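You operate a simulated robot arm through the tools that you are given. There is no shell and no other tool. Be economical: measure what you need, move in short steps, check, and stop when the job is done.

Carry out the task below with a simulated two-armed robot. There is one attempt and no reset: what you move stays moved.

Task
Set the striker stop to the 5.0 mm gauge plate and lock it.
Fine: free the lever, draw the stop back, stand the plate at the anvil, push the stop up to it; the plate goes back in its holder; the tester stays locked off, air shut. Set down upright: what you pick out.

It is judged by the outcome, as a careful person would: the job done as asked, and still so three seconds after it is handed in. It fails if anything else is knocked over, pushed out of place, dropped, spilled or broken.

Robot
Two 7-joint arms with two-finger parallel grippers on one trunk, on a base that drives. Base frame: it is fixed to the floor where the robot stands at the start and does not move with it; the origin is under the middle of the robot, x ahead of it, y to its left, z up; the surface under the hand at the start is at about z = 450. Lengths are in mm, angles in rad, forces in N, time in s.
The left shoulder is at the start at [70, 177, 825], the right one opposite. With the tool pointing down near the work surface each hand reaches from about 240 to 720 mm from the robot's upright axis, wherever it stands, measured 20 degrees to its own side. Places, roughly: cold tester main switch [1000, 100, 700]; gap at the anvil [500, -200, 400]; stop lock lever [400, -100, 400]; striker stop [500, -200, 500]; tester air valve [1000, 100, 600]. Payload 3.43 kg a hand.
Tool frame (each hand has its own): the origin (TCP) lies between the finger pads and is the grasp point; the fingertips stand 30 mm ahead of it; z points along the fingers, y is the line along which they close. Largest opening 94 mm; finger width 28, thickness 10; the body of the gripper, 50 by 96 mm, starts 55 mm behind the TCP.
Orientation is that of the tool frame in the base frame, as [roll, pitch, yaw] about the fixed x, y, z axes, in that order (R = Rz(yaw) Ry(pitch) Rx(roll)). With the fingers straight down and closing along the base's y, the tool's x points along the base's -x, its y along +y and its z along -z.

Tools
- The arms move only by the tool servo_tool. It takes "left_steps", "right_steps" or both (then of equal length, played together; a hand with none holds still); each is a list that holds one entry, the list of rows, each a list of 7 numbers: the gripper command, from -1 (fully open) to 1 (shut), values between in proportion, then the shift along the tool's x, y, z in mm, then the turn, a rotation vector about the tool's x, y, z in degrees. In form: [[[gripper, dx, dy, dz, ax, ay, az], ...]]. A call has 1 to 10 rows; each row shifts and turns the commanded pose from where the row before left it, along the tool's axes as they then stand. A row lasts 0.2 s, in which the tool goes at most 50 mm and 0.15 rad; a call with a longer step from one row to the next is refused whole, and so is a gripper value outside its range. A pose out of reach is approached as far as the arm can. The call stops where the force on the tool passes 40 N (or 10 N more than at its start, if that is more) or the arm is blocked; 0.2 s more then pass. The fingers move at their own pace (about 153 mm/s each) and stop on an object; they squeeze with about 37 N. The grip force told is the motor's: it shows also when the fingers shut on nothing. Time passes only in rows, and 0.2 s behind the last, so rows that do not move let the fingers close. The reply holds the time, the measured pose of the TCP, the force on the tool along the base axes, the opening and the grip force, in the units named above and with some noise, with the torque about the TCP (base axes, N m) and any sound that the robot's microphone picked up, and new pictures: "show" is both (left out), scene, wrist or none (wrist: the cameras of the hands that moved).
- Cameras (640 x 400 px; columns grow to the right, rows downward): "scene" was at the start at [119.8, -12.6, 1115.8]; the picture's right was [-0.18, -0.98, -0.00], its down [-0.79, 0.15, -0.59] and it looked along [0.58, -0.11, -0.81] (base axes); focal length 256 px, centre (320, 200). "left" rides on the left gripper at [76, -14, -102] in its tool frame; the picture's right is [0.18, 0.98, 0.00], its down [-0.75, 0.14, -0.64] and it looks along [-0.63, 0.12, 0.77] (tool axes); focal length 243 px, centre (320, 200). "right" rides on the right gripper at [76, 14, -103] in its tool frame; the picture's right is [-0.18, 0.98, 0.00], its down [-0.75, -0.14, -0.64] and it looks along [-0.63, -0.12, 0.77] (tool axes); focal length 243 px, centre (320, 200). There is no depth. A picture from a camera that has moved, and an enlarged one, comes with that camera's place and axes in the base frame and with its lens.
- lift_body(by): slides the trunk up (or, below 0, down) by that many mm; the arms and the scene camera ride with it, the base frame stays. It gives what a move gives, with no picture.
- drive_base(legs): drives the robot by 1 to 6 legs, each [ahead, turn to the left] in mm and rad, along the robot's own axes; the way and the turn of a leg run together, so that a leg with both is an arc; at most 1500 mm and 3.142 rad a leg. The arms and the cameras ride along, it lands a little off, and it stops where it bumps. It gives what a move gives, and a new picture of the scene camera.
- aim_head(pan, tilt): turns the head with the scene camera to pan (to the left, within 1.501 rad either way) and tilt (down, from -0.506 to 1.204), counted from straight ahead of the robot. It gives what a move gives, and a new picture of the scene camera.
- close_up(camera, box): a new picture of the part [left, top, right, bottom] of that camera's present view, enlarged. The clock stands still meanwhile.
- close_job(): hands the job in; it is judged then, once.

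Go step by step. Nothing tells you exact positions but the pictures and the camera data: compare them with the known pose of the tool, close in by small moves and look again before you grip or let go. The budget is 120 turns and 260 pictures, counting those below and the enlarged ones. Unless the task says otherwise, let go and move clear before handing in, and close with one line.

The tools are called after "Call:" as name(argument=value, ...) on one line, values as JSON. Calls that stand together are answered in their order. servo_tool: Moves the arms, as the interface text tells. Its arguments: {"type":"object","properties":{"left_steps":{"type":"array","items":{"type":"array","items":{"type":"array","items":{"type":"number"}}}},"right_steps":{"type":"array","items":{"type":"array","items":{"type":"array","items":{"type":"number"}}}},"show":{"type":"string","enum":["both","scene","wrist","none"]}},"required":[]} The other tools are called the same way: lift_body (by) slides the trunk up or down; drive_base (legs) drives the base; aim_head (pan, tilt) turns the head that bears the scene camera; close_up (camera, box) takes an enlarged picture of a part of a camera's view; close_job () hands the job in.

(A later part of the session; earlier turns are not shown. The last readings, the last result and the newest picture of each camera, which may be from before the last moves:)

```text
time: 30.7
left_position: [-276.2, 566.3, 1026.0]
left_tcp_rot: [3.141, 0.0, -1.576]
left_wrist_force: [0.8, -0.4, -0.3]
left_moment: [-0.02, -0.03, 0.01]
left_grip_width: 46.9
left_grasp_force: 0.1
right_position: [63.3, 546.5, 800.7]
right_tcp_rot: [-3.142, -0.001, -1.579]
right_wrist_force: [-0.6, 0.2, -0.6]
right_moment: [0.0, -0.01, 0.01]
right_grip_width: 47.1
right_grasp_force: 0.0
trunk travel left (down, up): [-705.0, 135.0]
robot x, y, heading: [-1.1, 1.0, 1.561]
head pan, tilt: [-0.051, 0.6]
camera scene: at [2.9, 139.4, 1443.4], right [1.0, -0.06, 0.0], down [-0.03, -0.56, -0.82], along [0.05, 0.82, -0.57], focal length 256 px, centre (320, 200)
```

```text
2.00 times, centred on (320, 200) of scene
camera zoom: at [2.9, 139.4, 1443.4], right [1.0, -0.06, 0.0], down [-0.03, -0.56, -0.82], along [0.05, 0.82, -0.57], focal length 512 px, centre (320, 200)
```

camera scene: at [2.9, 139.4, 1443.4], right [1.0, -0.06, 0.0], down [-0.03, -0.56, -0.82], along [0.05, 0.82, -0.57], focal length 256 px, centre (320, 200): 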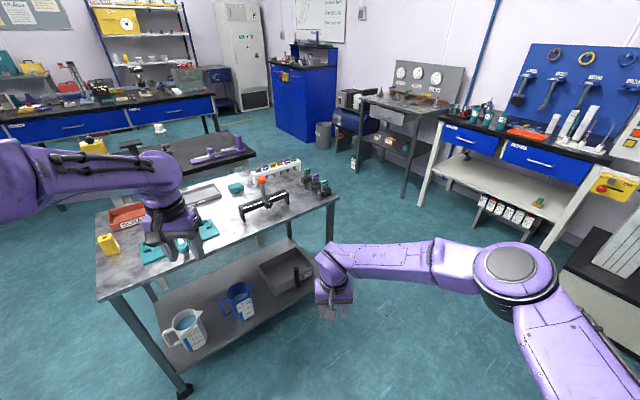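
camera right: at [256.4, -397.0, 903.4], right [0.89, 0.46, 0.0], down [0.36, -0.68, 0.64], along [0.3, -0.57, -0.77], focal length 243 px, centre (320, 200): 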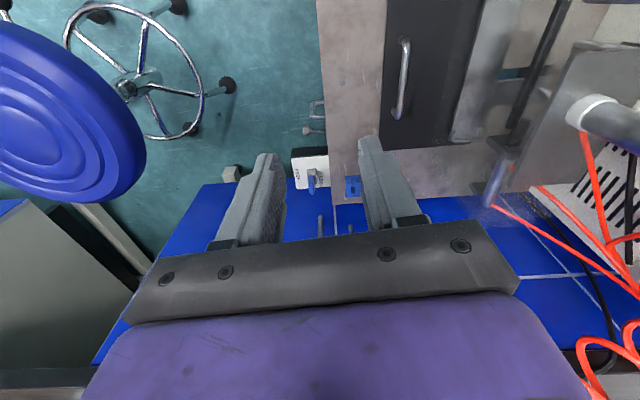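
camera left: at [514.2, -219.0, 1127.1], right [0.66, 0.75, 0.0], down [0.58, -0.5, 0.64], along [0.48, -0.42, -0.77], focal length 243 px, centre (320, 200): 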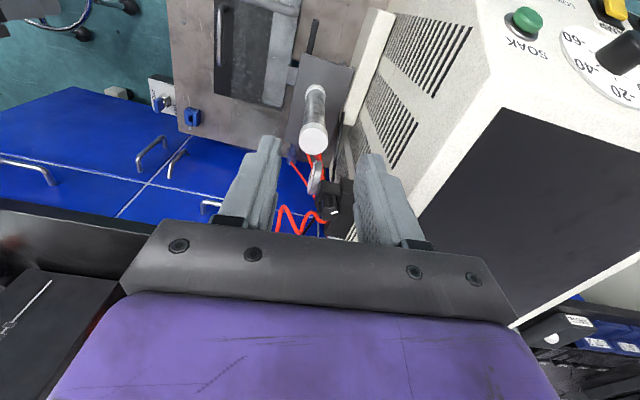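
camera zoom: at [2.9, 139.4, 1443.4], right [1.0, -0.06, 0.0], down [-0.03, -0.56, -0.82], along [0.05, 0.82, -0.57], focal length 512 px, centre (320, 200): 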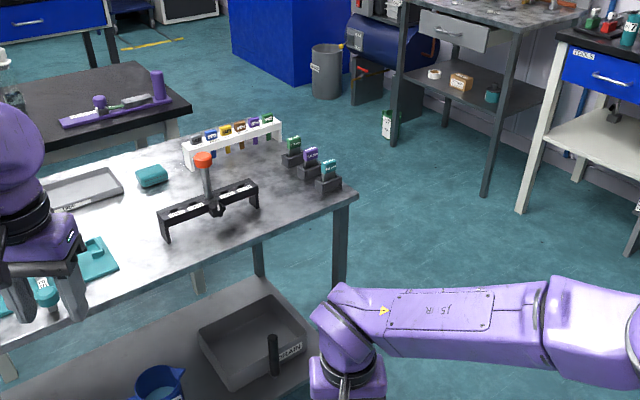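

The plate rack is near that table's right corner (table top maybe z≈785). I'll raise the arms and trunk, then drive to stand square before the table's front edge near that corner.

Call:
servo_tool(right_steps=[[[0, 25, 0, -40, 0, 0, 0], [0, 25, 0, -40, 0, 0, 0], [0, 25, 0, -40, 0, 0, 0], [0, 25, 0, -40, 0, 0, 0], [0, 25, 0, -40, 0, 0, 0], [0, 0, 0, 0, 0, 0, 0]]], show="none")

Call:
lift_body(by=100)

Call:
drive_base(legs=[[0, -0.29], [620, 0], [0, 0.8]])

Call:
aim_head(pan=-0.2, tilt=1.0)

```text
time: 32.1
left_position: [-275.3, 567.1, 1025.7]
left_tcp_rot: [-3.141, 0.0, -1.578]
left_wrist_force: [-0.5, -0.3, -0.4]
left_moment: [0.02, -0.01, 0.04]
left_grip_width: 47.1
left_grasp_force: 0.0
right_position: [62.0, 419.6, 1000.8]
right_tcp_rot: [3.141, -0.001, -1.576]
right_wrist_force: [-0.3, -1.0, -0.3]
right_moment: [0.01, 0.0, -0.02]
right_grip_width: 46.8
right_grasp_force: 0.0
trunk travel left (down, up): [-705.0, 135.0]
robot x, y, heading: [-1.1, -3.2, 1.567]
head pan, tilt: [-0.051, 0.6]
```

```text
time: 33.4
left_position: [-276.8, 567.5, 1124.9]
left_tcp_rot: [-3.141, 0.001, -1.579]
left_wrist_force: [-0.8, 0.0, -0.4]
left_moment: [-0.02, 0.0, 0.01]
left_grip_width: 47.4
left_grasp_force: 0.1
right_position: [61.9, 418.7, 1100.5]
right_tcp_rot: [3.14, 0.002, -1.578]
right_wrist_force: [0.4, 0.0, -0.8]
right_moment: [-0.01, -0.02, 0.01]
right_grip_width: 47.1
right_grasp_force: 0.1
trunk travel left (down, up): [-805.0, 35.0]
robot x, y, heading: [2.9, -1.3, 1.562]
head pan, tilt: [-0.051, 0.6]
```

```text
time: 39.9
left_position: [-335.2, 954.6, 1124.6]
left_tcp_rot: [3.141, 0.001, -1.068]
left_wrist_force: [0.7, -0.3, 0.2]
left_moment: [0.0, 0.02, 0.01]
left_grip_width: 47.1
left_grasp_force: 0.0
right_position: [31.6, 990.2, 1102.3]
right_tcp_rot: [-3.141, -0.001, -1.07]
right_wrist_force: [0.3, 0.3, 0.3]
right_moment: [0.01, 0.04, 0.01]
right_grip_width: 47.1
right_grasp_force: 0.0
trunk travel left (down, up): [-805.0, 35.0]
robot x, y, heading: [184.7, 598.8, 2.074]
head pan, tilt: [-0.051, 0.6]
camera scene: at [117.2, 718.6, 1543.4], right [0.9, 0.44, 0.0], down [0.25, -0.51, -0.82], along [-0.36, 0.74, -0.57], focal length 256 px, centre (320, 200)
```

scene: 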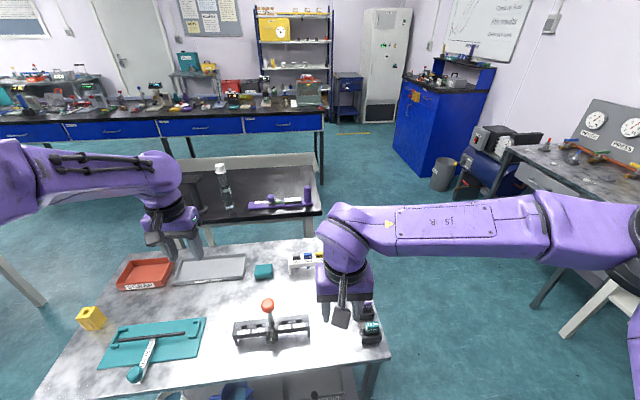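

```text
time: 40.8
left_position: [-336.3, 953.9, 1124.9]
left_tcp_rot: [3.141, 0.0, -1.07]
left_wrist_force: [-0.6, -0.7, -0.7]
left_moment: [0.01, -0.04, 0.01]
left_grip_width: 47.0
left_grasp_force: 0.1
right_position: [30.7, 989.2, 1100.7]
right_tcp_rot: [3.141, 0.0, -1.069]
right_wrist_force: [-0.7, -0.2, 0.5]
right_moment: [-0.01, -0.02, -0.01]
right_grip_width: 47.0
right_grasp_force: 0.1
trunk travel left (down, up): [-805.0, 35.0]
robot x, y, heading: [181.0, 595.0, 2.074]
head pan, tilt: [-0.201, 1.0]
camera scene: at [134.4, 705.3, 1511.5], right [0.95, 0.3, 0.0], down [0.25, -0.8, -0.54], along [-0.16, 0.52, -0.84], focal length 256 px, centre (320, 200)
```

scene: 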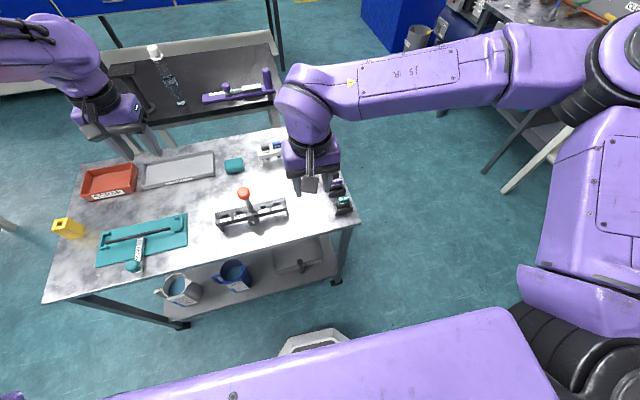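

I'm well placed. Now view the rack from the right wrist camera.

Call:
close_up(camera="right", box=[0, 0, 640, 400])

Call:
close_up(camera="scene", box=[300, 150, 380, 230])

```text
1.00 times, centred on (320, 200) of right (not enlarged: the box is as wide or as high as the picture)
camera zoom: at [54.5, 917.0, 1204.0], right [-0.95, -0.31, 0.0], down [-0.24, 0.73, 0.64], along [-0.2, 0.61, -0.77], focal length 243 px, centre (320, 200)
```

zoom: 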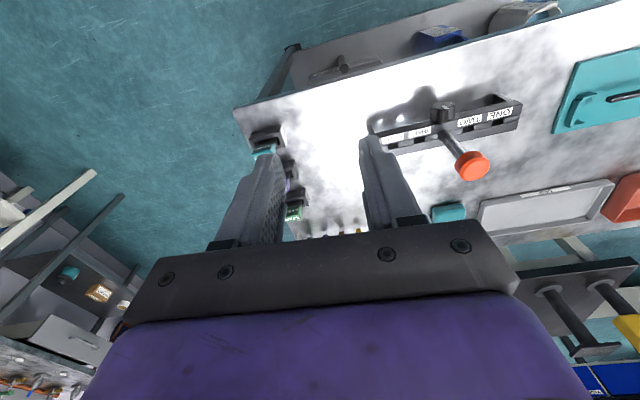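

```text
5.00 times, centred on (340, 190) of scene
camera zoom: at [134.4, 705.3, 1511.5], right [0.95, 0.3, 0.0], down [0.25, -0.8, -0.54], along [-0.16, 0.52, -0.84], focal length 1279 px, centre (220, 250)
```

zoom: 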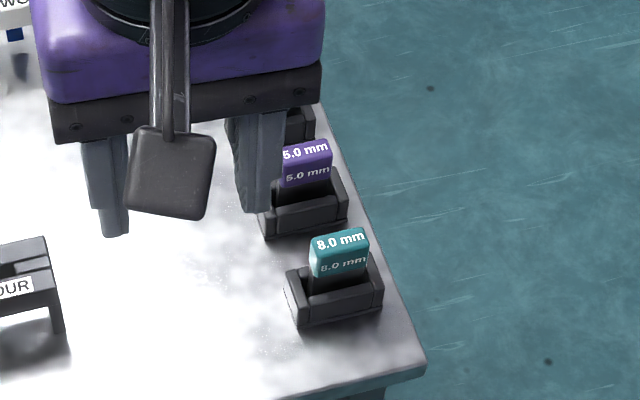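

Call:
servo_tool(right_steps=[[[-1, -26.5, -22.5, 28, 0, 0, 0], [-1, -26.5, -22.5, 28, 0, 0, 0], [-1, -26.5, -22.5, 28, 0, 0, 0], [-1, -26.5, -22.5, 28, 0, 0, 0], [-1, -26.5, -22.5, 28, 0, 0, 0], [-1, 0, 0, 0, 0, 0, 0]]])

```text
time: 42.2
left_position: [-336.0, 953.6, 1127.0]
left_tcp_rot: [-3.141, 0.0, -1.068]
left_wrist_force: [0.0, -0.7, -0.3]
left_moment: [-0.01, 0.01, -0.02]
left_grip_width: 47.1
left_grasp_force: 0.0
right_position: [67.5, 1160.6, 961.7]
right_tcp_rot: [3.141, 0.003, -1.064]
right_wrist_force: [0.4, -0.2, 0.3]
right_moment: [-0.01, -0.03, 0.04]
right_grip_width: 94.0
right_grasp_force: 0.0
trunk travel left (down, up): [-805.0, 35.0]
robot x, y, heading: [182.1, 592.5, 2.075]
head pan, tilt: [-0.201, 1.0]
camera scene: at [134.5, 704.3, 1511.5], right [0.95, 0.3, 0.0], down [0.25, -0.8, -0.54], along [-0.16, 0.52, -0.84], focal length 256 px, centre (320, 200)
camera right: at [90.0, 1086.3, 1064.5], right [-0.95, -0.31, 0.0], down [-0.24, 0.73, 0.64], along [-0.2, 0.61, -0.77], focal length 243 px, centre (320, 200)
```

scene: 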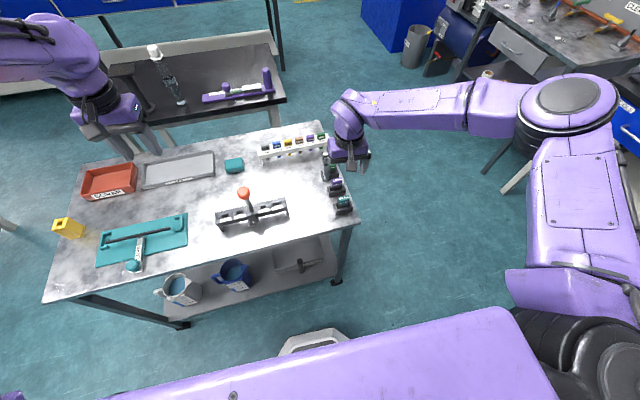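
right: 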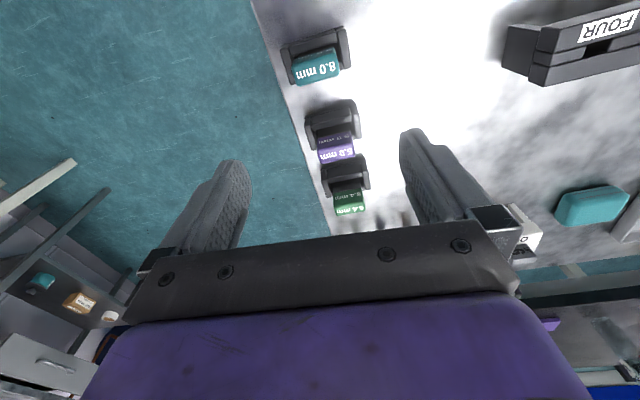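

Call:
close_up(camera="right", box=[270, 80, 400, 220])

Call:
close_up(camera="scene", box=[315, 140, 375, 220])

```text
2.86 times, centred on (335, 150) of right
camera zoom: at [90.0, 1086.3, 1064.5], right [-0.95, -0.31, 0.0], down [-0.24, 0.73, 0.64], along [-0.2, 0.61, -0.77], focal length 693 px, centre (277, 343)
```

zoom: 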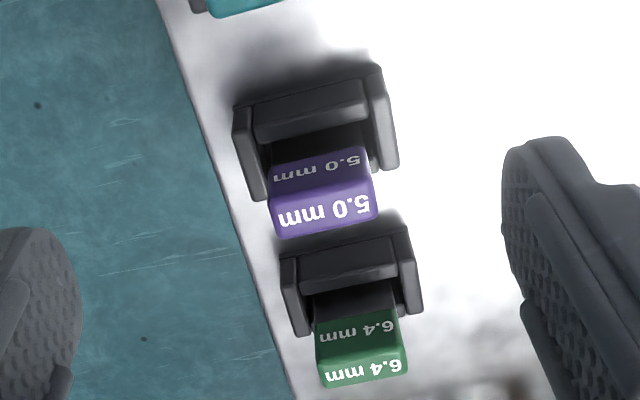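

```text
5.00 times, centred on (345, 180) of scene
camera zoom: at [134.5, 704.3, 1511.5], right [0.95, 0.3, 0.0], down [0.25, -0.8, -0.54], along [-0.16, 0.52, -0.84], focal length 1279 px, centre (195, 300)
```

zoom: 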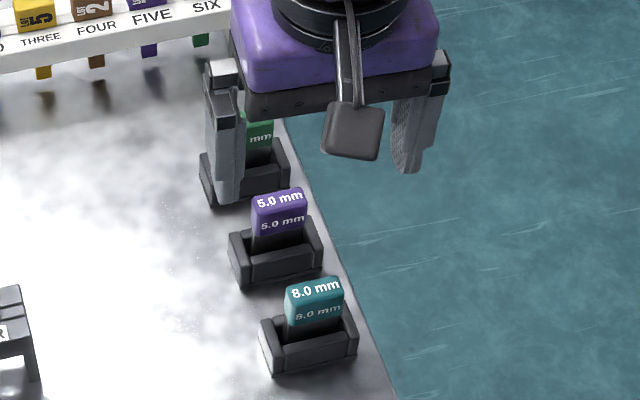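

Call:
servo_tool(right_steps=[[[-1, -15, 6.5, 15, 0, 0, 0], [-1, -15, 6.5, 15, 0, 0, 0], [-1, 0, 0, 0, 0, 0, 0]]])

Call:
close_up(camera="right", box=[220, 60, 420, 190])

Call:
close_up(camera="scene", box=[310, 140, 380, 210])

```text
time: 43.0
left_position: [-335.1, 954.0, 1125.1]
left_tcp_rot: [3.14, 0.0, -1.07]
left_wrist_force: [0.6, 0.8, -0.1]
left_moment: [0.0, 0.02, 0.0]
left_grip_width: 47.0
left_grasp_force: 0.0
right_position: [41.1, 1179.8, 931.0]
right_tcp_rot: [-3.14, 0.001, -1.066]
right_wrist_force: [-0.3, -1.3, 0.0]
right_moment: [0.02, -0.01, 0.01]
right_grip_width: 93.9
right_grasp_force: 0.0
trunk travel left (down, up): [-805.0, 35.0]
robot x, y, heading: [179.7, 595.8, 2.072]
head pan, tilt: [-0.201, 1.0]
camera scene: at [135.5, 704.9, 1511.5], right [0.95, 0.3, 0.0], down [0.25, -0.8, -0.54], along [-0.16, 0.52, -0.84], focal length 256 px, centre (320, 200)
camera right: at [64.0, 1106.6, 1034.3], right [-0.95, -0.31, 0.0], down [-0.24, 0.73, 0.64], along [-0.2, 0.61, -0.77], focal length 243 px, centre (320, 200)
```

scene: 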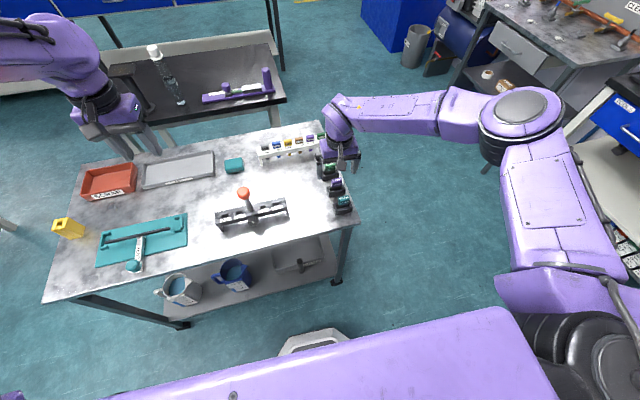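
right: 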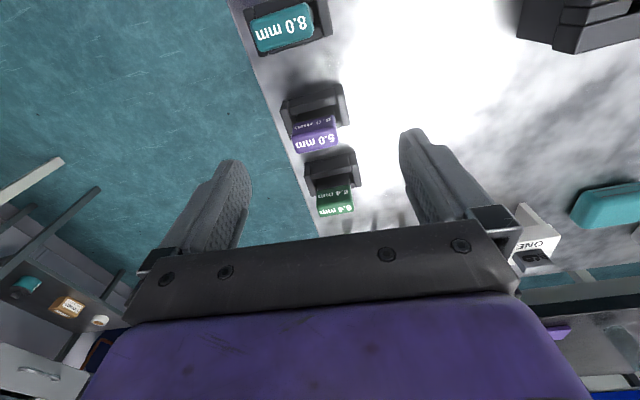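

```text
3.08 times, centred on (320, 125) of right
camera zoom: at [64.0, 1106.6, 1034.3], right [-0.95, -0.31, 0.0], down [-0.24, 0.73, 0.64], along [-0.2, 0.61, -0.77], focal length 746 px, centre (320, 431)
```

zoom: 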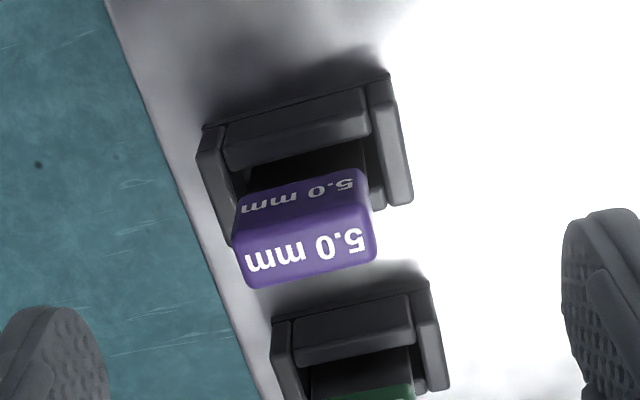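

```text
5.71 times, centred on (345, 175) of scene
camera zoom: at [135.5, 704.9, 1511.5], right [0.95, 0.3, 0.0], down [0.25, -0.8, -0.54], along [-0.16, 0.52, -0.84], focal length 1462 px, centre (177, 343)
```

zoom: 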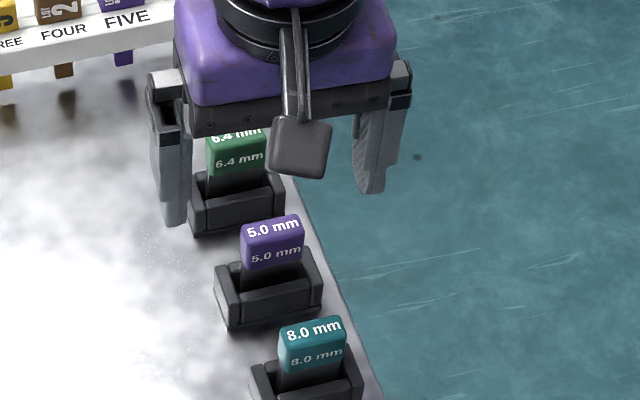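

The purple cap's top centre is about [40, 1190, 858]; its long side runs along my finger-closing axis. I shift over it and descend partly.

Call:
servo_tool(right_steps=[[[-1, -9.5, -4, 0, 0, 0, 0], [-1, 0, 0, 20, 0, 0, 0], [-1, 0, 0, 20, 0, 0, 0], [-1, 0, 0, 0, 0, 0, 0]]])

Call:
close_up(camera="scene", box=[310, 140, 380, 210])

Call:
close_up(camera="right", box=[200, 60, 440, 210])

```text
time: 44.0
left_position: [-336.4, 953.7, 1125.9]
left_tcp_rot: [3.141, -0.003, -1.068]
left_wrist_force: [0.0, 0.1, 0.6]
left_moment: [0.0, 0.0, -0.01]
left_grip_width: 46.6
left_grasp_force: 0.1
right_position: [38.2, 1191.3, 890.9]
right_tcp_rot: [-3.141, 0.0, -1.067]
right_wrist_force: [0.5, -0.2, 0.0]
right_moment: [-0.01, -0.01, 0.01]
right_grip_width: 94.0
right_grasp_force: 0.1
trunk travel left (down, up): [-805.0, 35.0]
robot x, y, heading: [183.0, 590.6, 2.075]
head pan, tilt: [-0.201, 1.0]
camera scene: at [134.6, 705.1, 1511.4], right [0.95, 0.3, 0.0], down [0.25, -0.8, -0.54], along [-0.16, 0.52, -0.84], focal length 256 px, centre (320, 200)
camera right: at [62.4, 1116.9, 994.1], right [-0.95, -0.31, 0.0], down [-0.24, 0.73, 0.64], along [-0.2, 0.61, -0.77], focal length 243 px, centre (320, 200)
```

scene: 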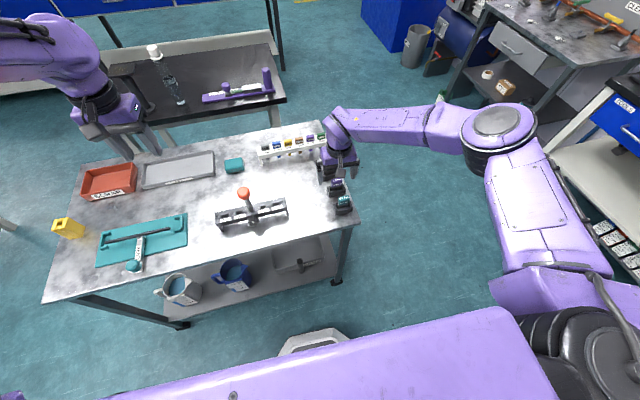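
right: 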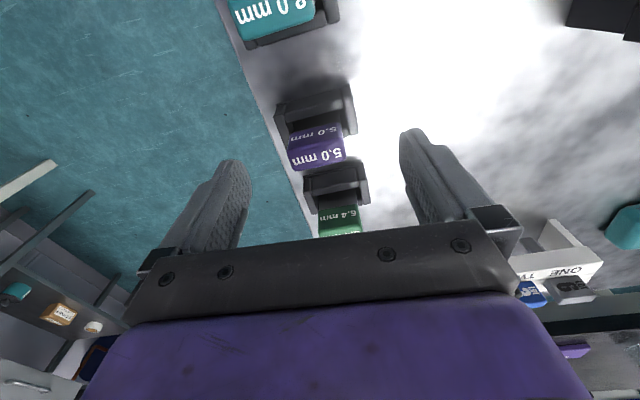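

```text
5.71 times, centred on (345, 175) of scene
camera zoom: at [134.6, 705.1, 1511.4], right [0.95, 0.3, 0.0], down [0.25, -0.8, -0.54], along [-0.16, 0.52, -0.84], focal length 1462 px, centre (177, 343)
```

zoom: 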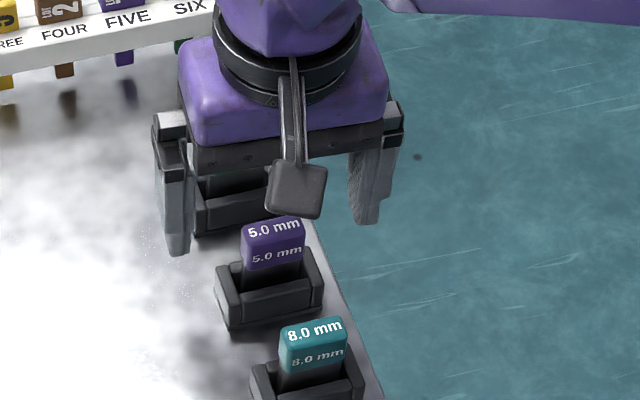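

```text
2.67 times, centred on (320, 135) of right
camera zoom: at [62.4, 1116.9, 994.1], right [-0.95, -0.31, 0.0], down [-0.24, 0.73, 0.64], along [-0.2, 0.61, -0.77], focal length 647 px, centre (320, 373)
```

zoom: 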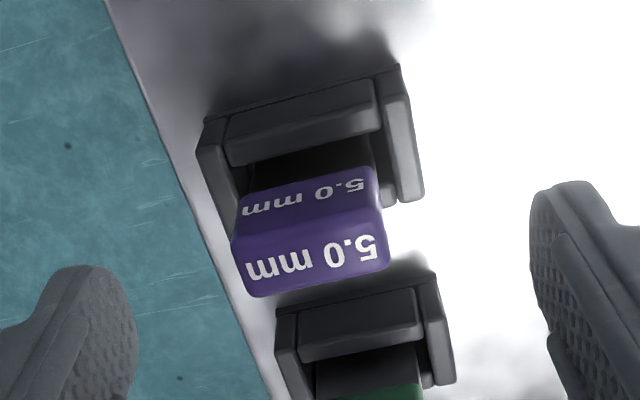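

Call:
servo_tool(right_steps=[[[-1, -2, -1.8, 0, 0, 0, 0], [-1, 0, 0, 12, 0, 0, 0], [-1, 0, 0, 12, 0, 0, 0], [0, 0, 0, 0, 0, 0, 0], [0, 0, 0, 0, 0, 0, 0]]])

Call:
close_up(camera="scene", box=[310, 140, 380, 210])

Call:
close_up(camera="right", box=[200, 80, 440, 230])

```text
time: 45.2
left_position: [-336.1, 954.7, 1125.1]
left_tcp_rot: [-3.141, 0.0, -1.069]
left_wrist_force: [-0.6, 0.2, -0.1]
left_moment: [-0.01, 0.01, 0.02]
left_grip_width: 46.7
left_grasp_force: 0.0
right_position: [37.8, 1194.7, 867.4]
right_tcp_rot: [-3.142, -0.001, -1.067]
right_wrist_force: [-1.3, 0.0, -0.5]
right_moment: [0.03, 0.0, -0.02]
right_grip_width: 46.9
right_grasp_force: 0.0
trunk travel left (down, up): [-805.0, 35.0]
robot x, y, heading: [182.5, 596.3, 2.073]
head pan, tilt: [-0.201, 1.0]
camera scene: at [134.6, 705.3, 1511.4], right [0.95, 0.3, 0.0], down [0.25, -0.8, -0.54], along [-0.16, 0.52, -0.84], focal length 256 px, centre (320, 200)
camera right: at [63.0, 1120.1, 969.8], right [-0.95, -0.31, 0.0], down [-0.24, 0.73, 0.64], along [-0.2, 0.61, -0.77], focal length 243 px, centre (320, 200)
```

scene: 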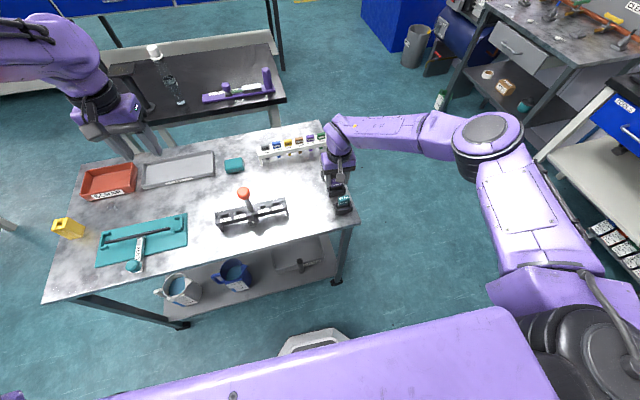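
right: 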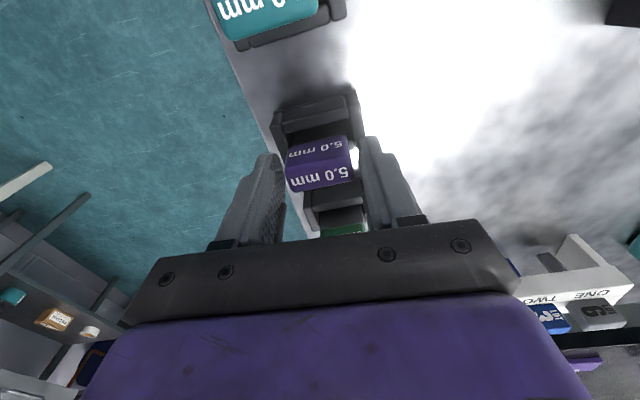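

```text
5.71 times, centred on (345, 175) of scene
camera zoom: at [134.6, 705.3, 1511.4], right [0.95, 0.3, 0.0], down [0.25, -0.8, -0.54], along [-0.16, 0.52, -0.84], focal length 1462 px, centre (177, 343)
```

zoom: 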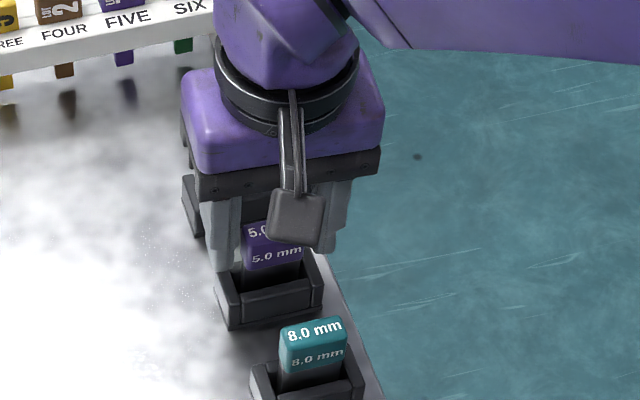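

```text
2.67 times, centred on (320, 155) of right
camera zoom: at [63.0, 1120.1, 969.8], right [-0.95, -0.31, 0.0], down [-0.24, 0.73, 0.64], along [-0.2, 0.61, -0.77], focal length 647 px, centre (320, 320)
```

zoom: 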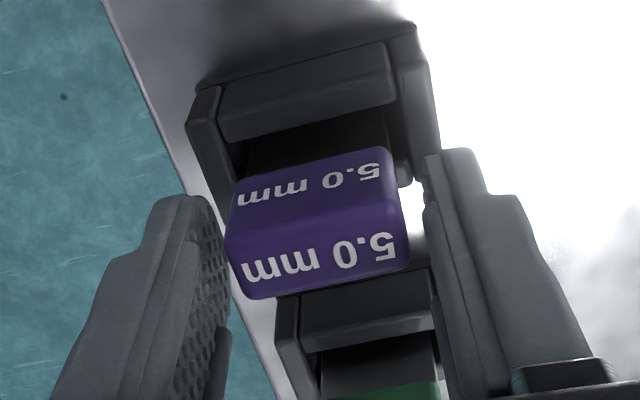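

Fingers straddle the cap with tips just above the holder. Centre slightly and close.

Call:
servo_tool(right_steps=[[[0, 0, -1.5, 0, 0, 0, 0], [0.4, 0, 0, 0, 0, 0, 0], [1, 0, 0, 0, 0, 0, 0], [1, 0, 0, 0, 0, 0, 0], [1, 0, 0, 0, 0, 0, 0]]], show="wrist")

Call:
close_up(camera="scene", box=[310, 140, 380, 210])

```text
time: 46.4
left_position: [-336.6, 953.4, 1126.9]
left_tcp_rot: [3.141, 0.0, -1.068]
left_wrist_force: [-0.3, 0.1, -0.4]
left_moment: [-0.01, 0.0, 0.02]
left_grip_width: 46.8
left_grasp_force: 0.1
right_position: [40.6, 1194.1, 866.1]
right_tcp_rot: [3.141, 0.0, -1.068]
right_wrist_force: [-1.3, 0.4, 1.1]
right_moment: [0.02, 0.0, -0.01]
right_grip_width: 37.5
right_grasp_force: 36.7
trunk travel left (down, up): [-805.0, 35.0]
robot x, y, heading: [180.0, 588.9, 2.074]
head pan, tilt: [-0.201, 1.0]
camera right: at [64.1, 1120.8, 970.0], right [-0.95, -0.31, 0.0], down [-0.24, 0.73, 0.64], along [-0.2, 0.61, -0.77], focal length 243 px, centre (320, 200)
```

right: 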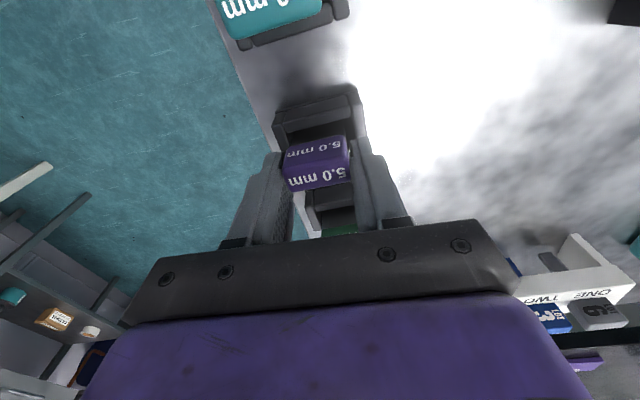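

```text
5.71 times, centred on (345, 175) of scene
camera zoom: at [134.5, 705.1, 1511.4], right [0.95, 0.3, 0.0], down [0.25, -0.8, -0.54], along [-0.16, 0.52, -0.84], focal length 1462 px, centre (177, 343)
```

zoom: 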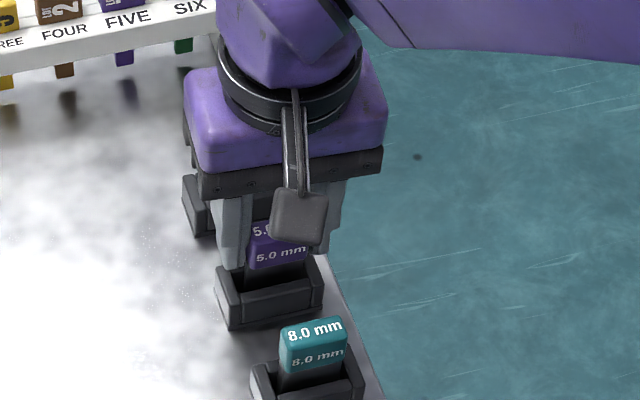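

Gripped (37.5 mm). Lift straight up and check.

Call:
servo_tool(right_steps=[[[1, 0, 0, -10, 0, 0, 0], [1, 0, 0, -20, 0, 0, 0], [1, 0, 0, -30, 0, 0, 0], [1, 0, 0, -30, 0, 0, 0], [1, 0, 0, -40, 0, 0, 0], [1, 0, 0, 0, 0, 0, 0]]], show="wrist")

Call:
close_up(camera="scene", box=[310, 110, 400, 210])

Call:
close_up(camera="right", box=[220, 60, 400, 230])

```text
time: 47.8
left_position: [-337.4, 955.6, 1126.2]
left_tcp_rot: [3.141, 0.0, -1.068]
left_wrist_force: [0.7, -0.5, 0.4]
left_moment: [0.0, 0.02, 0.02]
left_grip_width: 47.3
left_grasp_force: 0.0
right_position: [39.5, 1195.0, 995.3]
right_tcp_rot: [3.14, -0.001, -1.067]
right_wrist_force: [-0.8, 1.3, -1.3]
right_moment: [0.03, -0.04, 0.02]
right_grip_width: 37.6
right_grasp_force: 36.9
trunk travel left (down, up): [-805.0, 35.0]
robot x, y, heading: [183.8, 590.0, 2.069]
head pan, tilt: [-0.201, 1.0]
camera right: at [64.1, 1120.8, 1099.5], right [-0.95, -0.31, 0.0], down [-0.24, 0.73, 0.64], along [-0.2, 0.61, -0.77], focal length 243 px, centre (320, 200)
```

right: 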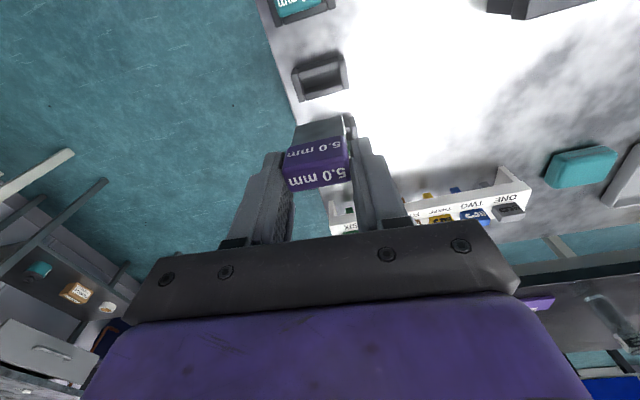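

```text
4.00 times, centred on (355, 160) of scene
camera zoom: at [134.5, 706.0, 1511.3], right [0.95, 0.3, 0.0], down [0.25, -0.8, -0.54], along [-0.16, 0.52, -0.84], focal length 1023 px, centre (180, 360)
```

zoom: 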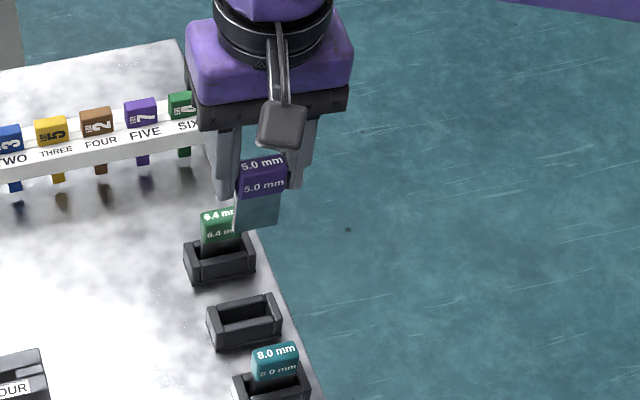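

```text
2.35 times, centred on (310, 145) of right
camera zoom: at [64.1, 1120.8, 1099.5], right [-0.95, -0.31, 0.0], down [-0.24, 0.73, 0.64], along [-0.2, 0.61, -0.77], focal length 571 px, centre (344, 329)
```

zoom: 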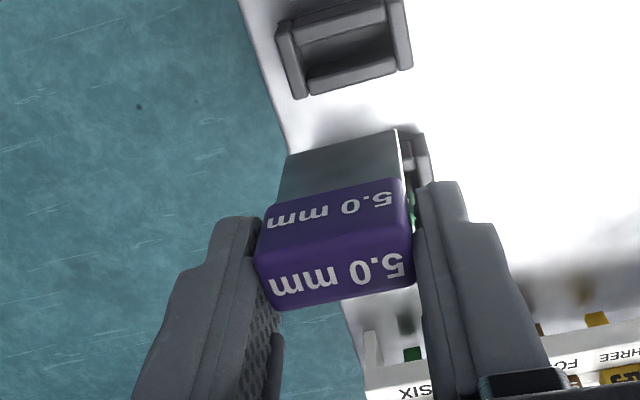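

The 5.0 mm plate is out cleanly (bottom about 88 mm below the TCP). I'll raise and retract it, then back away and return to the tester.

Call:
servo_tool(right_steps=[[[1, 5, 0, -30, 0, 0, 0], [1, 25, 0, -30, 0, 0, 0], [1, 30, 0, -30, 0, 0, 0], [1, 30, 0, -30, 0, 0, 0], [1, 30, 0, -20, 0, 0, 0], [1, 30, 0, 0, 0, 0, 0], [1, 0, 0, 0, 0, 0, 0]]], show="none")

Call:
drive_base(legs=[[0, -0.54], [-520, 0], [0, -2.53]])

Call:
aim_head(pan=0.15, tilt=1.1)

```text
time: 49.4
left_position: [-337.1, 954.7, 1127.3]
left_tcp_rot: [-3.141, -0.001, -1.069]
left_wrist_force: [-1.0, 0.2, 0.6]
left_moment: [0.0, 0.02, 0.0]
left_grip_width: 47.3
left_grasp_force: 0.1
right_position: [114.0, 1063.4, 1136.6]
right_tcp_rot: [-3.141, 0.001, -1.069]
right_wrist_force: [0.5, 1.5, -1.4]
right_moment: [0.01, -0.02, 0.02]
right_grip_width: 37.5
right_grasp_force: 37.2
trunk travel left (down, up): [-805.0, 35.0]
robot x, y, heading: [182.1, 594.7, 2.072]
head pan, tilt: [-0.201, 1.0]
```

```text
time: 60.0
left_position: [701.3, -255.9, 1126.0]
left_tcp_rot: [-3.14, 0.0, 2.14]
left_wrist_force: [-0.5, -0.3, 0.0]
left_moment: [-0.01, -0.03, 0.0]
left_grip_width: 47.1
left_grasp_force: 0.0
right_position: [260.1, -392.5, 1137.1]
right_tcp_rot: [-3.141, 0.0, 2.142]
right_wrist_force: [0.2, -0.1, -0.1]
right_moment: [-0.03, 0.01, -0.03]
right_grip_width: 0.0
right_grasp_force: 33.6
trunk travel left (down, up): [-805.0, 35.0]
robot x, y, heading: [161.8, 68.1, -1.003]
head pan, tilt: [-0.201, 1.0]
camera scene: at [211.3, -36.4, 1511.4], right [-0.93, -0.36, 0.0], down [-0.3, 0.79, -0.54], along [0.19, -0.5, -0.84], focal length 256 px, centre (320, 200)
```

scene: 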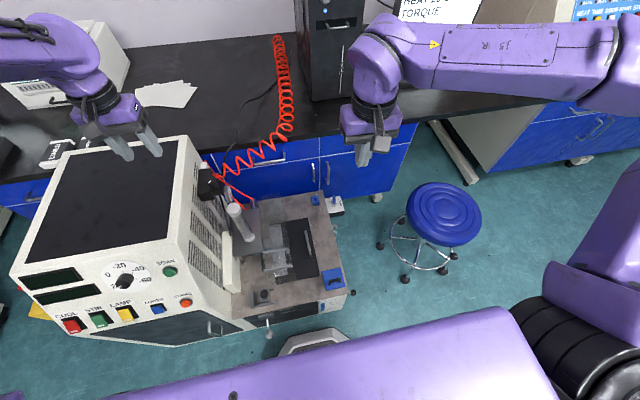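

```text
time: 60.8
left_position: [700.9, -256.4, 1127.1]
left_tcp_rot: [3.14, -0.001, 2.139]
left_wrist_force: [0.8, -0.1, 0.7]
left_moment: [0.0, -0.04, -0.02]
left_grip_width: 47.0
left_grasp_force: 0.0
right_position: [260.3, -393.0, 1137.6]
right_tcp_rot: [-3.141, -0.003, 2.141]
right_wrist_force: [0.3, 0.0, -0.1]
right_moment: [0.0, 0.01, 0.02]
right_grip_width: 0.0
right_grasp_force: 33.0
trunk travel left (down, up): [-805.0, 35.0]
robot x, y, heading: [160.4, 75.2, -1.008]
head pan, tilt: [0.15, 1.1]
camera scene: at [227.6, -19.0, 1504.8], right [-0.75, -0.66, 0.0], down [-0.59, 0.67, -0.45], along [0.3, -0.34, -0.89], focal length 256 px, centre (320, 200)
```

scene: 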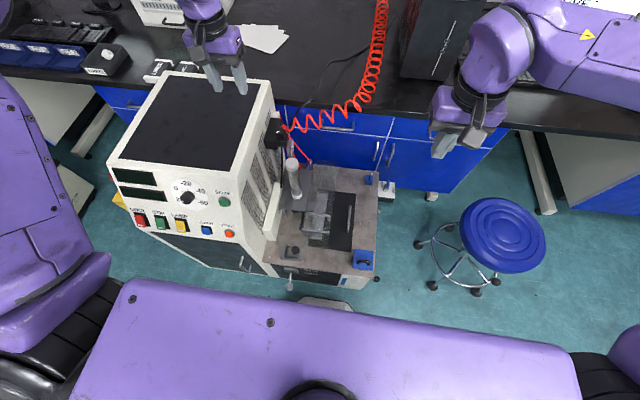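

The right gripper is empty: the plate slipped out somewhere during the drive. I need to find it; I'll look over the floor along my path.

Call:
aim_head(pan=0.9, tilt=0.9)

Call:
aim_head(pan=1.5, tilt=0.8)

Call:
aim_head(pan=-0.9, tilt=0.9)

```text
time: 61.9
left_position: [703.0, -256.0, 1126.4]
left_tcp_rot: [-3.14, 0.0, 2.14]
left_wrist_force: [0.0, 0.2, 0.0]
left_moment: [0.01, -0.02, 0.01]
left_grip_width: 46.9
left_grasp_force: 0.1
right_position: [260.9, -391.5, 1136.0]
right_tcp_rot: [3.141, -0.001, 2.14]
right_wrist_force: [0.0, -0.5, 0.5]
right_moment: [0.02, -0.01, -0.01]
right_grip_width: 0.0
right_grasp_force: 33.5
trunk travel left (down, up): [-805.0, 35.0]
robot x, y, heading: [162.6, 70.6, -1.0]
head pan, tilt: [0.901, 0.901]
camera scene: at [261.2, 20.8, 1518.6], right [-0.1, -0.99, 0.0], down [-0.78, 0.08, -0.62], along [0.62, -0.06, -0.78], focal length 256 px, centre (320, 200)
```

scene: 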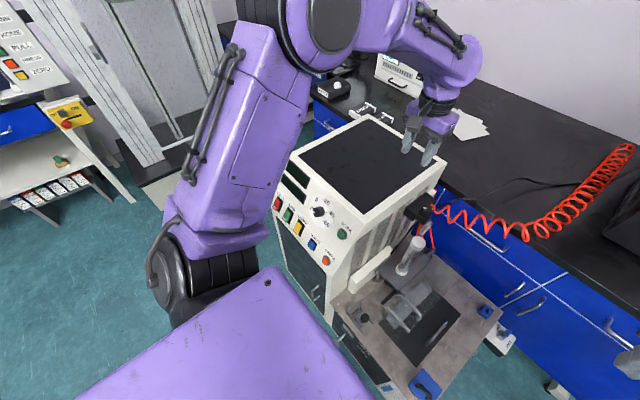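

```text
time: 62.9
left_position: [702.0, -256.1, 1125.4]
left_tcp_rot: [-3.141, -0.001, 2.14]
left_wrist_force: [0.2, 0.3, -0.4]
left_moment: [0.0, -0.02, 0.0]
left_grip_width: 47.0
left_grasp_force: 0.2
right_position: [259.7, -392.5, 1137.4]
right_tcp_rot: [-3.141, 0.002, 2.14]
right_wrist_force: [-0.2, 0.0, 0.0]
right_moment: [-0.01, -0.04, 0.0]
right_grip_width: 0.0
right_grasp_force: 33.0
trunk travel left (down, up): [-805.0, 35.0]
robot x, y, heading: [161.7, 70.3, -1.008]
head pan, tilt: [1.499, 0.799]
camera scene: at [257.2, 66.9, 1526.6], right [0.48, -0.88, 0.0], down [-0.63, -0.34, -0.7], along [0.61, 0.33, -0.72], focal length 256 px, centre (320, 200)
```

scene: 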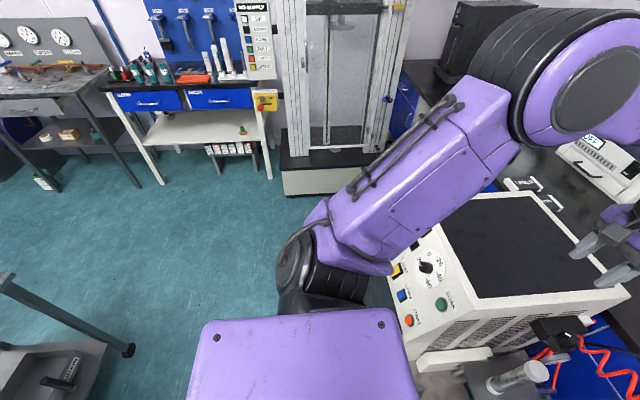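

```text
time: 65.1
left_position: [702.1, -255.4, 1125.8]
left_tcp_rot: [-3.14, 0.0, 2.139]
left_wrist_force: [-0.3, 0.2, 0.5]
left_moment: [-0.02, -0.01, -0.01]
left_grip_width: 46.9
left_grasp_force: 0.0
right_position: [260.9, -393.7, 1137.0]
right_tcp_rot: [-3.141, -0.001, 2.14]
right_wrist_force: [-0.6, 0.2, 0.0]
right_moment: [0.0, 0.01, -0.05]
right_grip_width: 0.0
right_grasp_force: 33.2
trunk travel left (down, up): [-805.0, 35.0]
robot x, y, heading: [162.9, 67.7, -1.008]
head pan, tilt: [-0.901, 0.901]
camera scene: at [161.6, -42.8, 1518.6], right [-0.95, 0.33, 0.0], down [0.26, 0.74, -0.62], along [-0.2, -0.59, -0.78], focal length 256 px, centre (320, 200)
```

scene: 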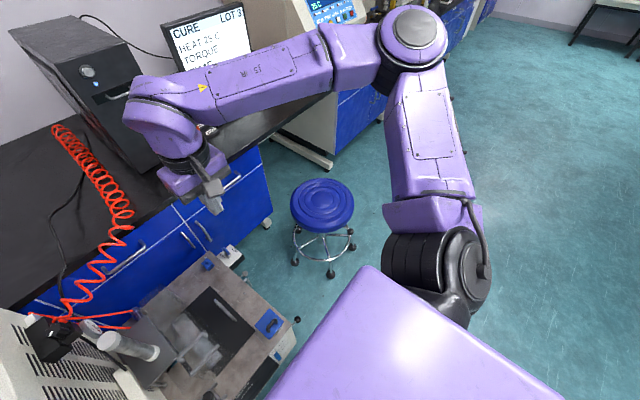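

Not visible yet; the trunk hides the floor behind me. I'll turn back the way I came and search the floor.

Call:
drive_base(legs=[[0, 1.7]])

Call:
aim_head(pan=0.3, tilt=0.8)

Call:
aim_head(pan=1.2, tilt=0.8)

```text
time: 69.6
left_position: [413.1, 649.0, 1125.8]
left_tcp_rot: [-3.141, -0.002, -2.439]
left_wrist_force: [0.0, -0.2, 0.3]
left_moment: [0.01, -0.02, 0.02]
left_grip_width: 47.3
left_grasp_force: 0.0
right_position: [607.4, 229.3, 1136.6]
right_tcp_rot: [3.14, 0.001, -2.438]
right_wrist_force: [0.7, -0.3, 0.8]
right_moment: [0.04, 0.02, 0.01]
right_grip_width: 0.1
right_grasp_force: 32.9
trunk travel left (down, up): [-805.0, 35.0]
robot x, y, heading: [157.3, 67.1, 0.701]
head pan, tilt: [-0.901, 0.901]
camera scene: at [271.7, 88.3, 1518.6], right [-0.2, -0.98, 0.0], down [-0.77, 0.15, -0.62], along [0.61, -0.12, -0.78], focal length 256 px, centre (320, 200)
```

scene: 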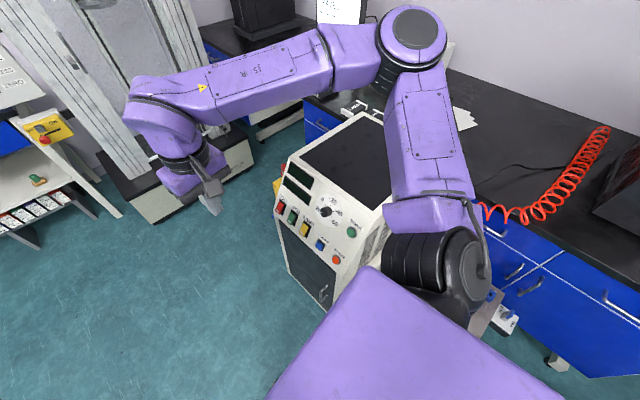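

```text
time: 71.0
left_position: [412.1, 649.5, 1126.5]
left_tcp_rot: [-3.141, 0.0, -2.438]
left_wrist_force: [-1.0, -0.1, -0.3]
left_moment: [0.01, -0.01, 0.05]
left_grip_width: 46.9
left_grasp_force: 0.1
right_position: [607.0, 229.2, 1135.8]
right_tcp_rot: [-3.141, 0.002, -2.438]
right_wrist_force: [0.4, -0.1, 0.7]
right_moment: [0.0, -0.01, 0.02]
right_grip_width: 0.0
right_grasp_force: 33.1
trunk travel left (down, up): [-805.0, 35.0]
robot x, y, heading: [162.5, 70.4, 0.696]
head pan, tilt: [0.3, 0.799]
camera scene: at [241.1, 171.4, 1526.5], right [0.84, -0.54, 0.0], down [-0.39, -0.6, -0.7], along [0.38, 0.59, -0.72], focal length 256 px, centre (320, 200)
```

scene: 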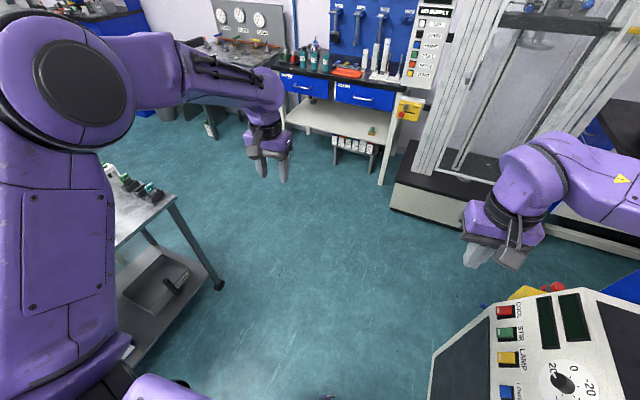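

```text
time: 72.2
left_position: [411.3, 648.8, 1125.4]
left_tcp_rot: [3.141, 0.001, -2.437]
left_wrist_force: [0.0, 1.5, 0.5]
left_moment: [-0.01, -0.03, 0.0]
left_grip_width: 47.1
left_grasp_force: 0.1
right_position: [606.2, 229.8, 1137.2]
right_tcp_rot: [-3.141, 0.0, -2.438]
right_wrist_force: [-0.3, 0.2, 0.2]
right_moment: [-0.02, -0.01, 0.04]
right_grip_width: 0.3
right_grasp_force: 32.9
trunk travel left (down, up): [-805.0, 35.0]
robot x, y, heading: [163.5, 73.3, 0.704]
head pan, tilt: [1.201, 0.799]
camera scene: at [171.4, 179.7, 1526.6], right [0.95, 0.33, 0.0], down [0.23, -0.68, -0.7], along [-0.23, 0.66, -0.72], focal length 256 px, centre (320, 200)
```

scene: 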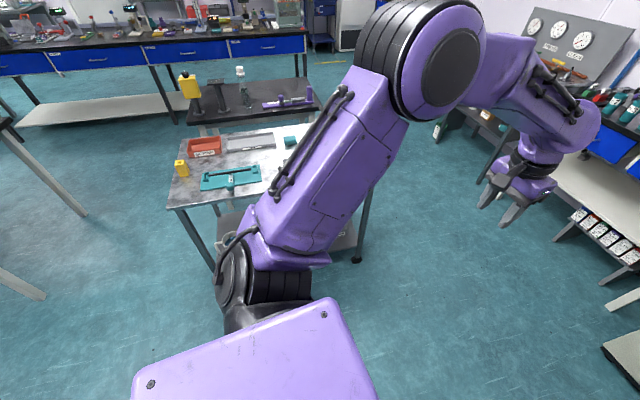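

Call:
aim_head(pan=0.3, tilt=1.2)

Call:
aim_head(pan=-0.25, tilt=1.0)

```text
time: 73.4
left_position: [411.5, 648.3, 1125.4]
left_tcp_rot: [-3.141, -0.001, -2.438]
left_wrist_force: [-0.2, 0.7, 0.0]
left_moment: [-0.01, -0.02, 0.0]
left_grip_width: 47.1
left_grasp_force: 0.1
right_position: [606.4, 230.3, 1136.6]
right_tcp_rot: [3.141, 0.0, -2.438]
right_wrist_force: [0.5, 0.0, 1.0]
right_moment: [-0.03, -0.02, 0.02]
right_grip_width: 0.0
right_grasp_force: 33.3
trunk travel left (down, up): [-805.0, 35.0]
robot x, y, heading: [158.8, 71.6, 0.702]
head pan, tilt: [0.3, 1.201]
camera scene: at [227.7, 150.6, 1498.8], right [0.84, -0.54, 0.0], down [-0.5, -0.79, -0.36], along [0.19, 0.31, -0.93], focal length 256 px, centre (320, 200)
```

scene: 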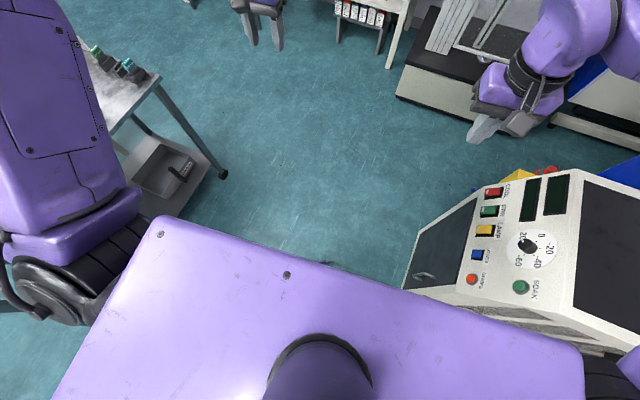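

```text
time: 74.4
left_position: [412.3, 650.0, 1125.9]
left_tcp_rot: [3.141, 0.0, -2.438]
left_wrist_force: [0.0, -0.3, 0.2]
left_moment: [0.01, 0.03, 0.0]
left_grip_width: 46.8
left_grasp_force: 0.3
right_position: [607.9, 230.3, 1136.3]
right_tcp_rot: [3.14, 0.001, -2.437]
right_wrist_force: [-0.2, 0.2, -0.2]
right_moment: [0.03, -0.02, -0.01]
right_grip_width: 0.0
right_grasp_force: 32.9
trunk travel left (down, up): [-805.0, 35.0]
robot x, y, heading: [165.6, 72.4, 0.697]
head pan, tilt: [-0.25, 1.0]
camera scene: at [260.1, 133.9, 1511.4], right [0.44, -0.9, 0.0], down [-0.76, -0.37, -0.54], along [0.49, 0.24, -0.84], focal length 256 px, centre (320, 200)
```

scene: 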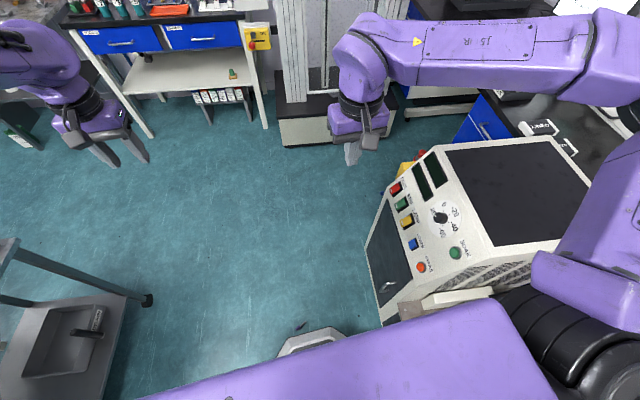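

Call:
close_up(camera="scene", box=[260, 300, 340, 350])

Call:
close_up(camera="scene", box=[360, 130, 460, 220])

Call:
close_up(camera="scene", box=[420, 130, 640, 300])

```text
8.00 times, centred on (300, 325) of scene
camera zoom: at [260.1, 133.9, 1511.4], right [0.44, -0.9, 0.0], down [-0.76, -0.37, -0.54], along [0.49, 0.24, -0.84], focal length 2046 px, centre (480, -800)
```

zoom: 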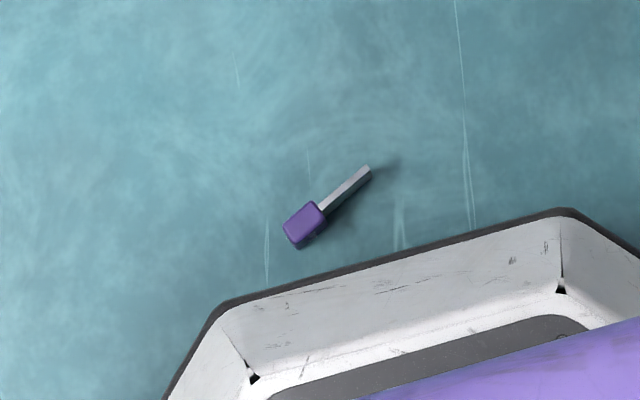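

```text
4.44 times, centred on (410, 175) of scene
camera zoom: at [260.1, 133.9, 1511.4], right [0.44, -0.9, 0.0], down [-0.76, -0.37, -0.54], along [0.49, 0.24, -0.84], focal length 1137 px, centre (-80, 311)
```

zoom: 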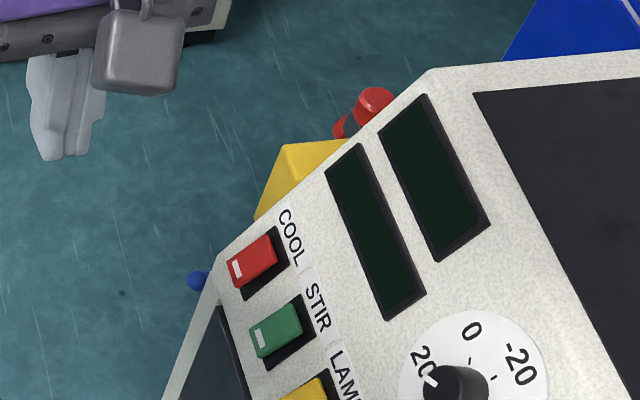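

```text
2.35 times, centred on (530, 215) of scene
camera zoom: at [260.1, 133.9, 1511.4], right [0.44, -0.9, 0.0], down [-0.76, -0.37, -0.54], along [0.49, 0.24, -0.84], focal length 602 px, centre (-174, 165)
```

zoom: 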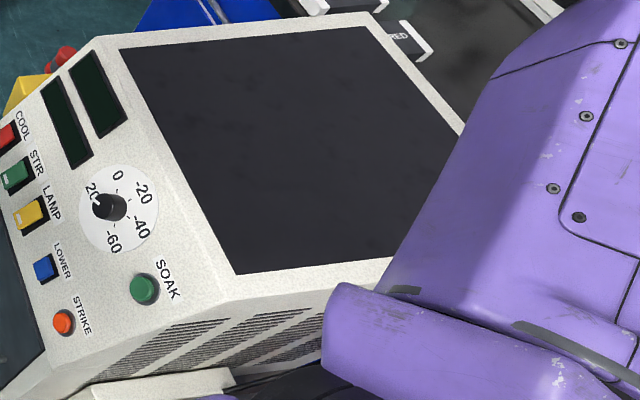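

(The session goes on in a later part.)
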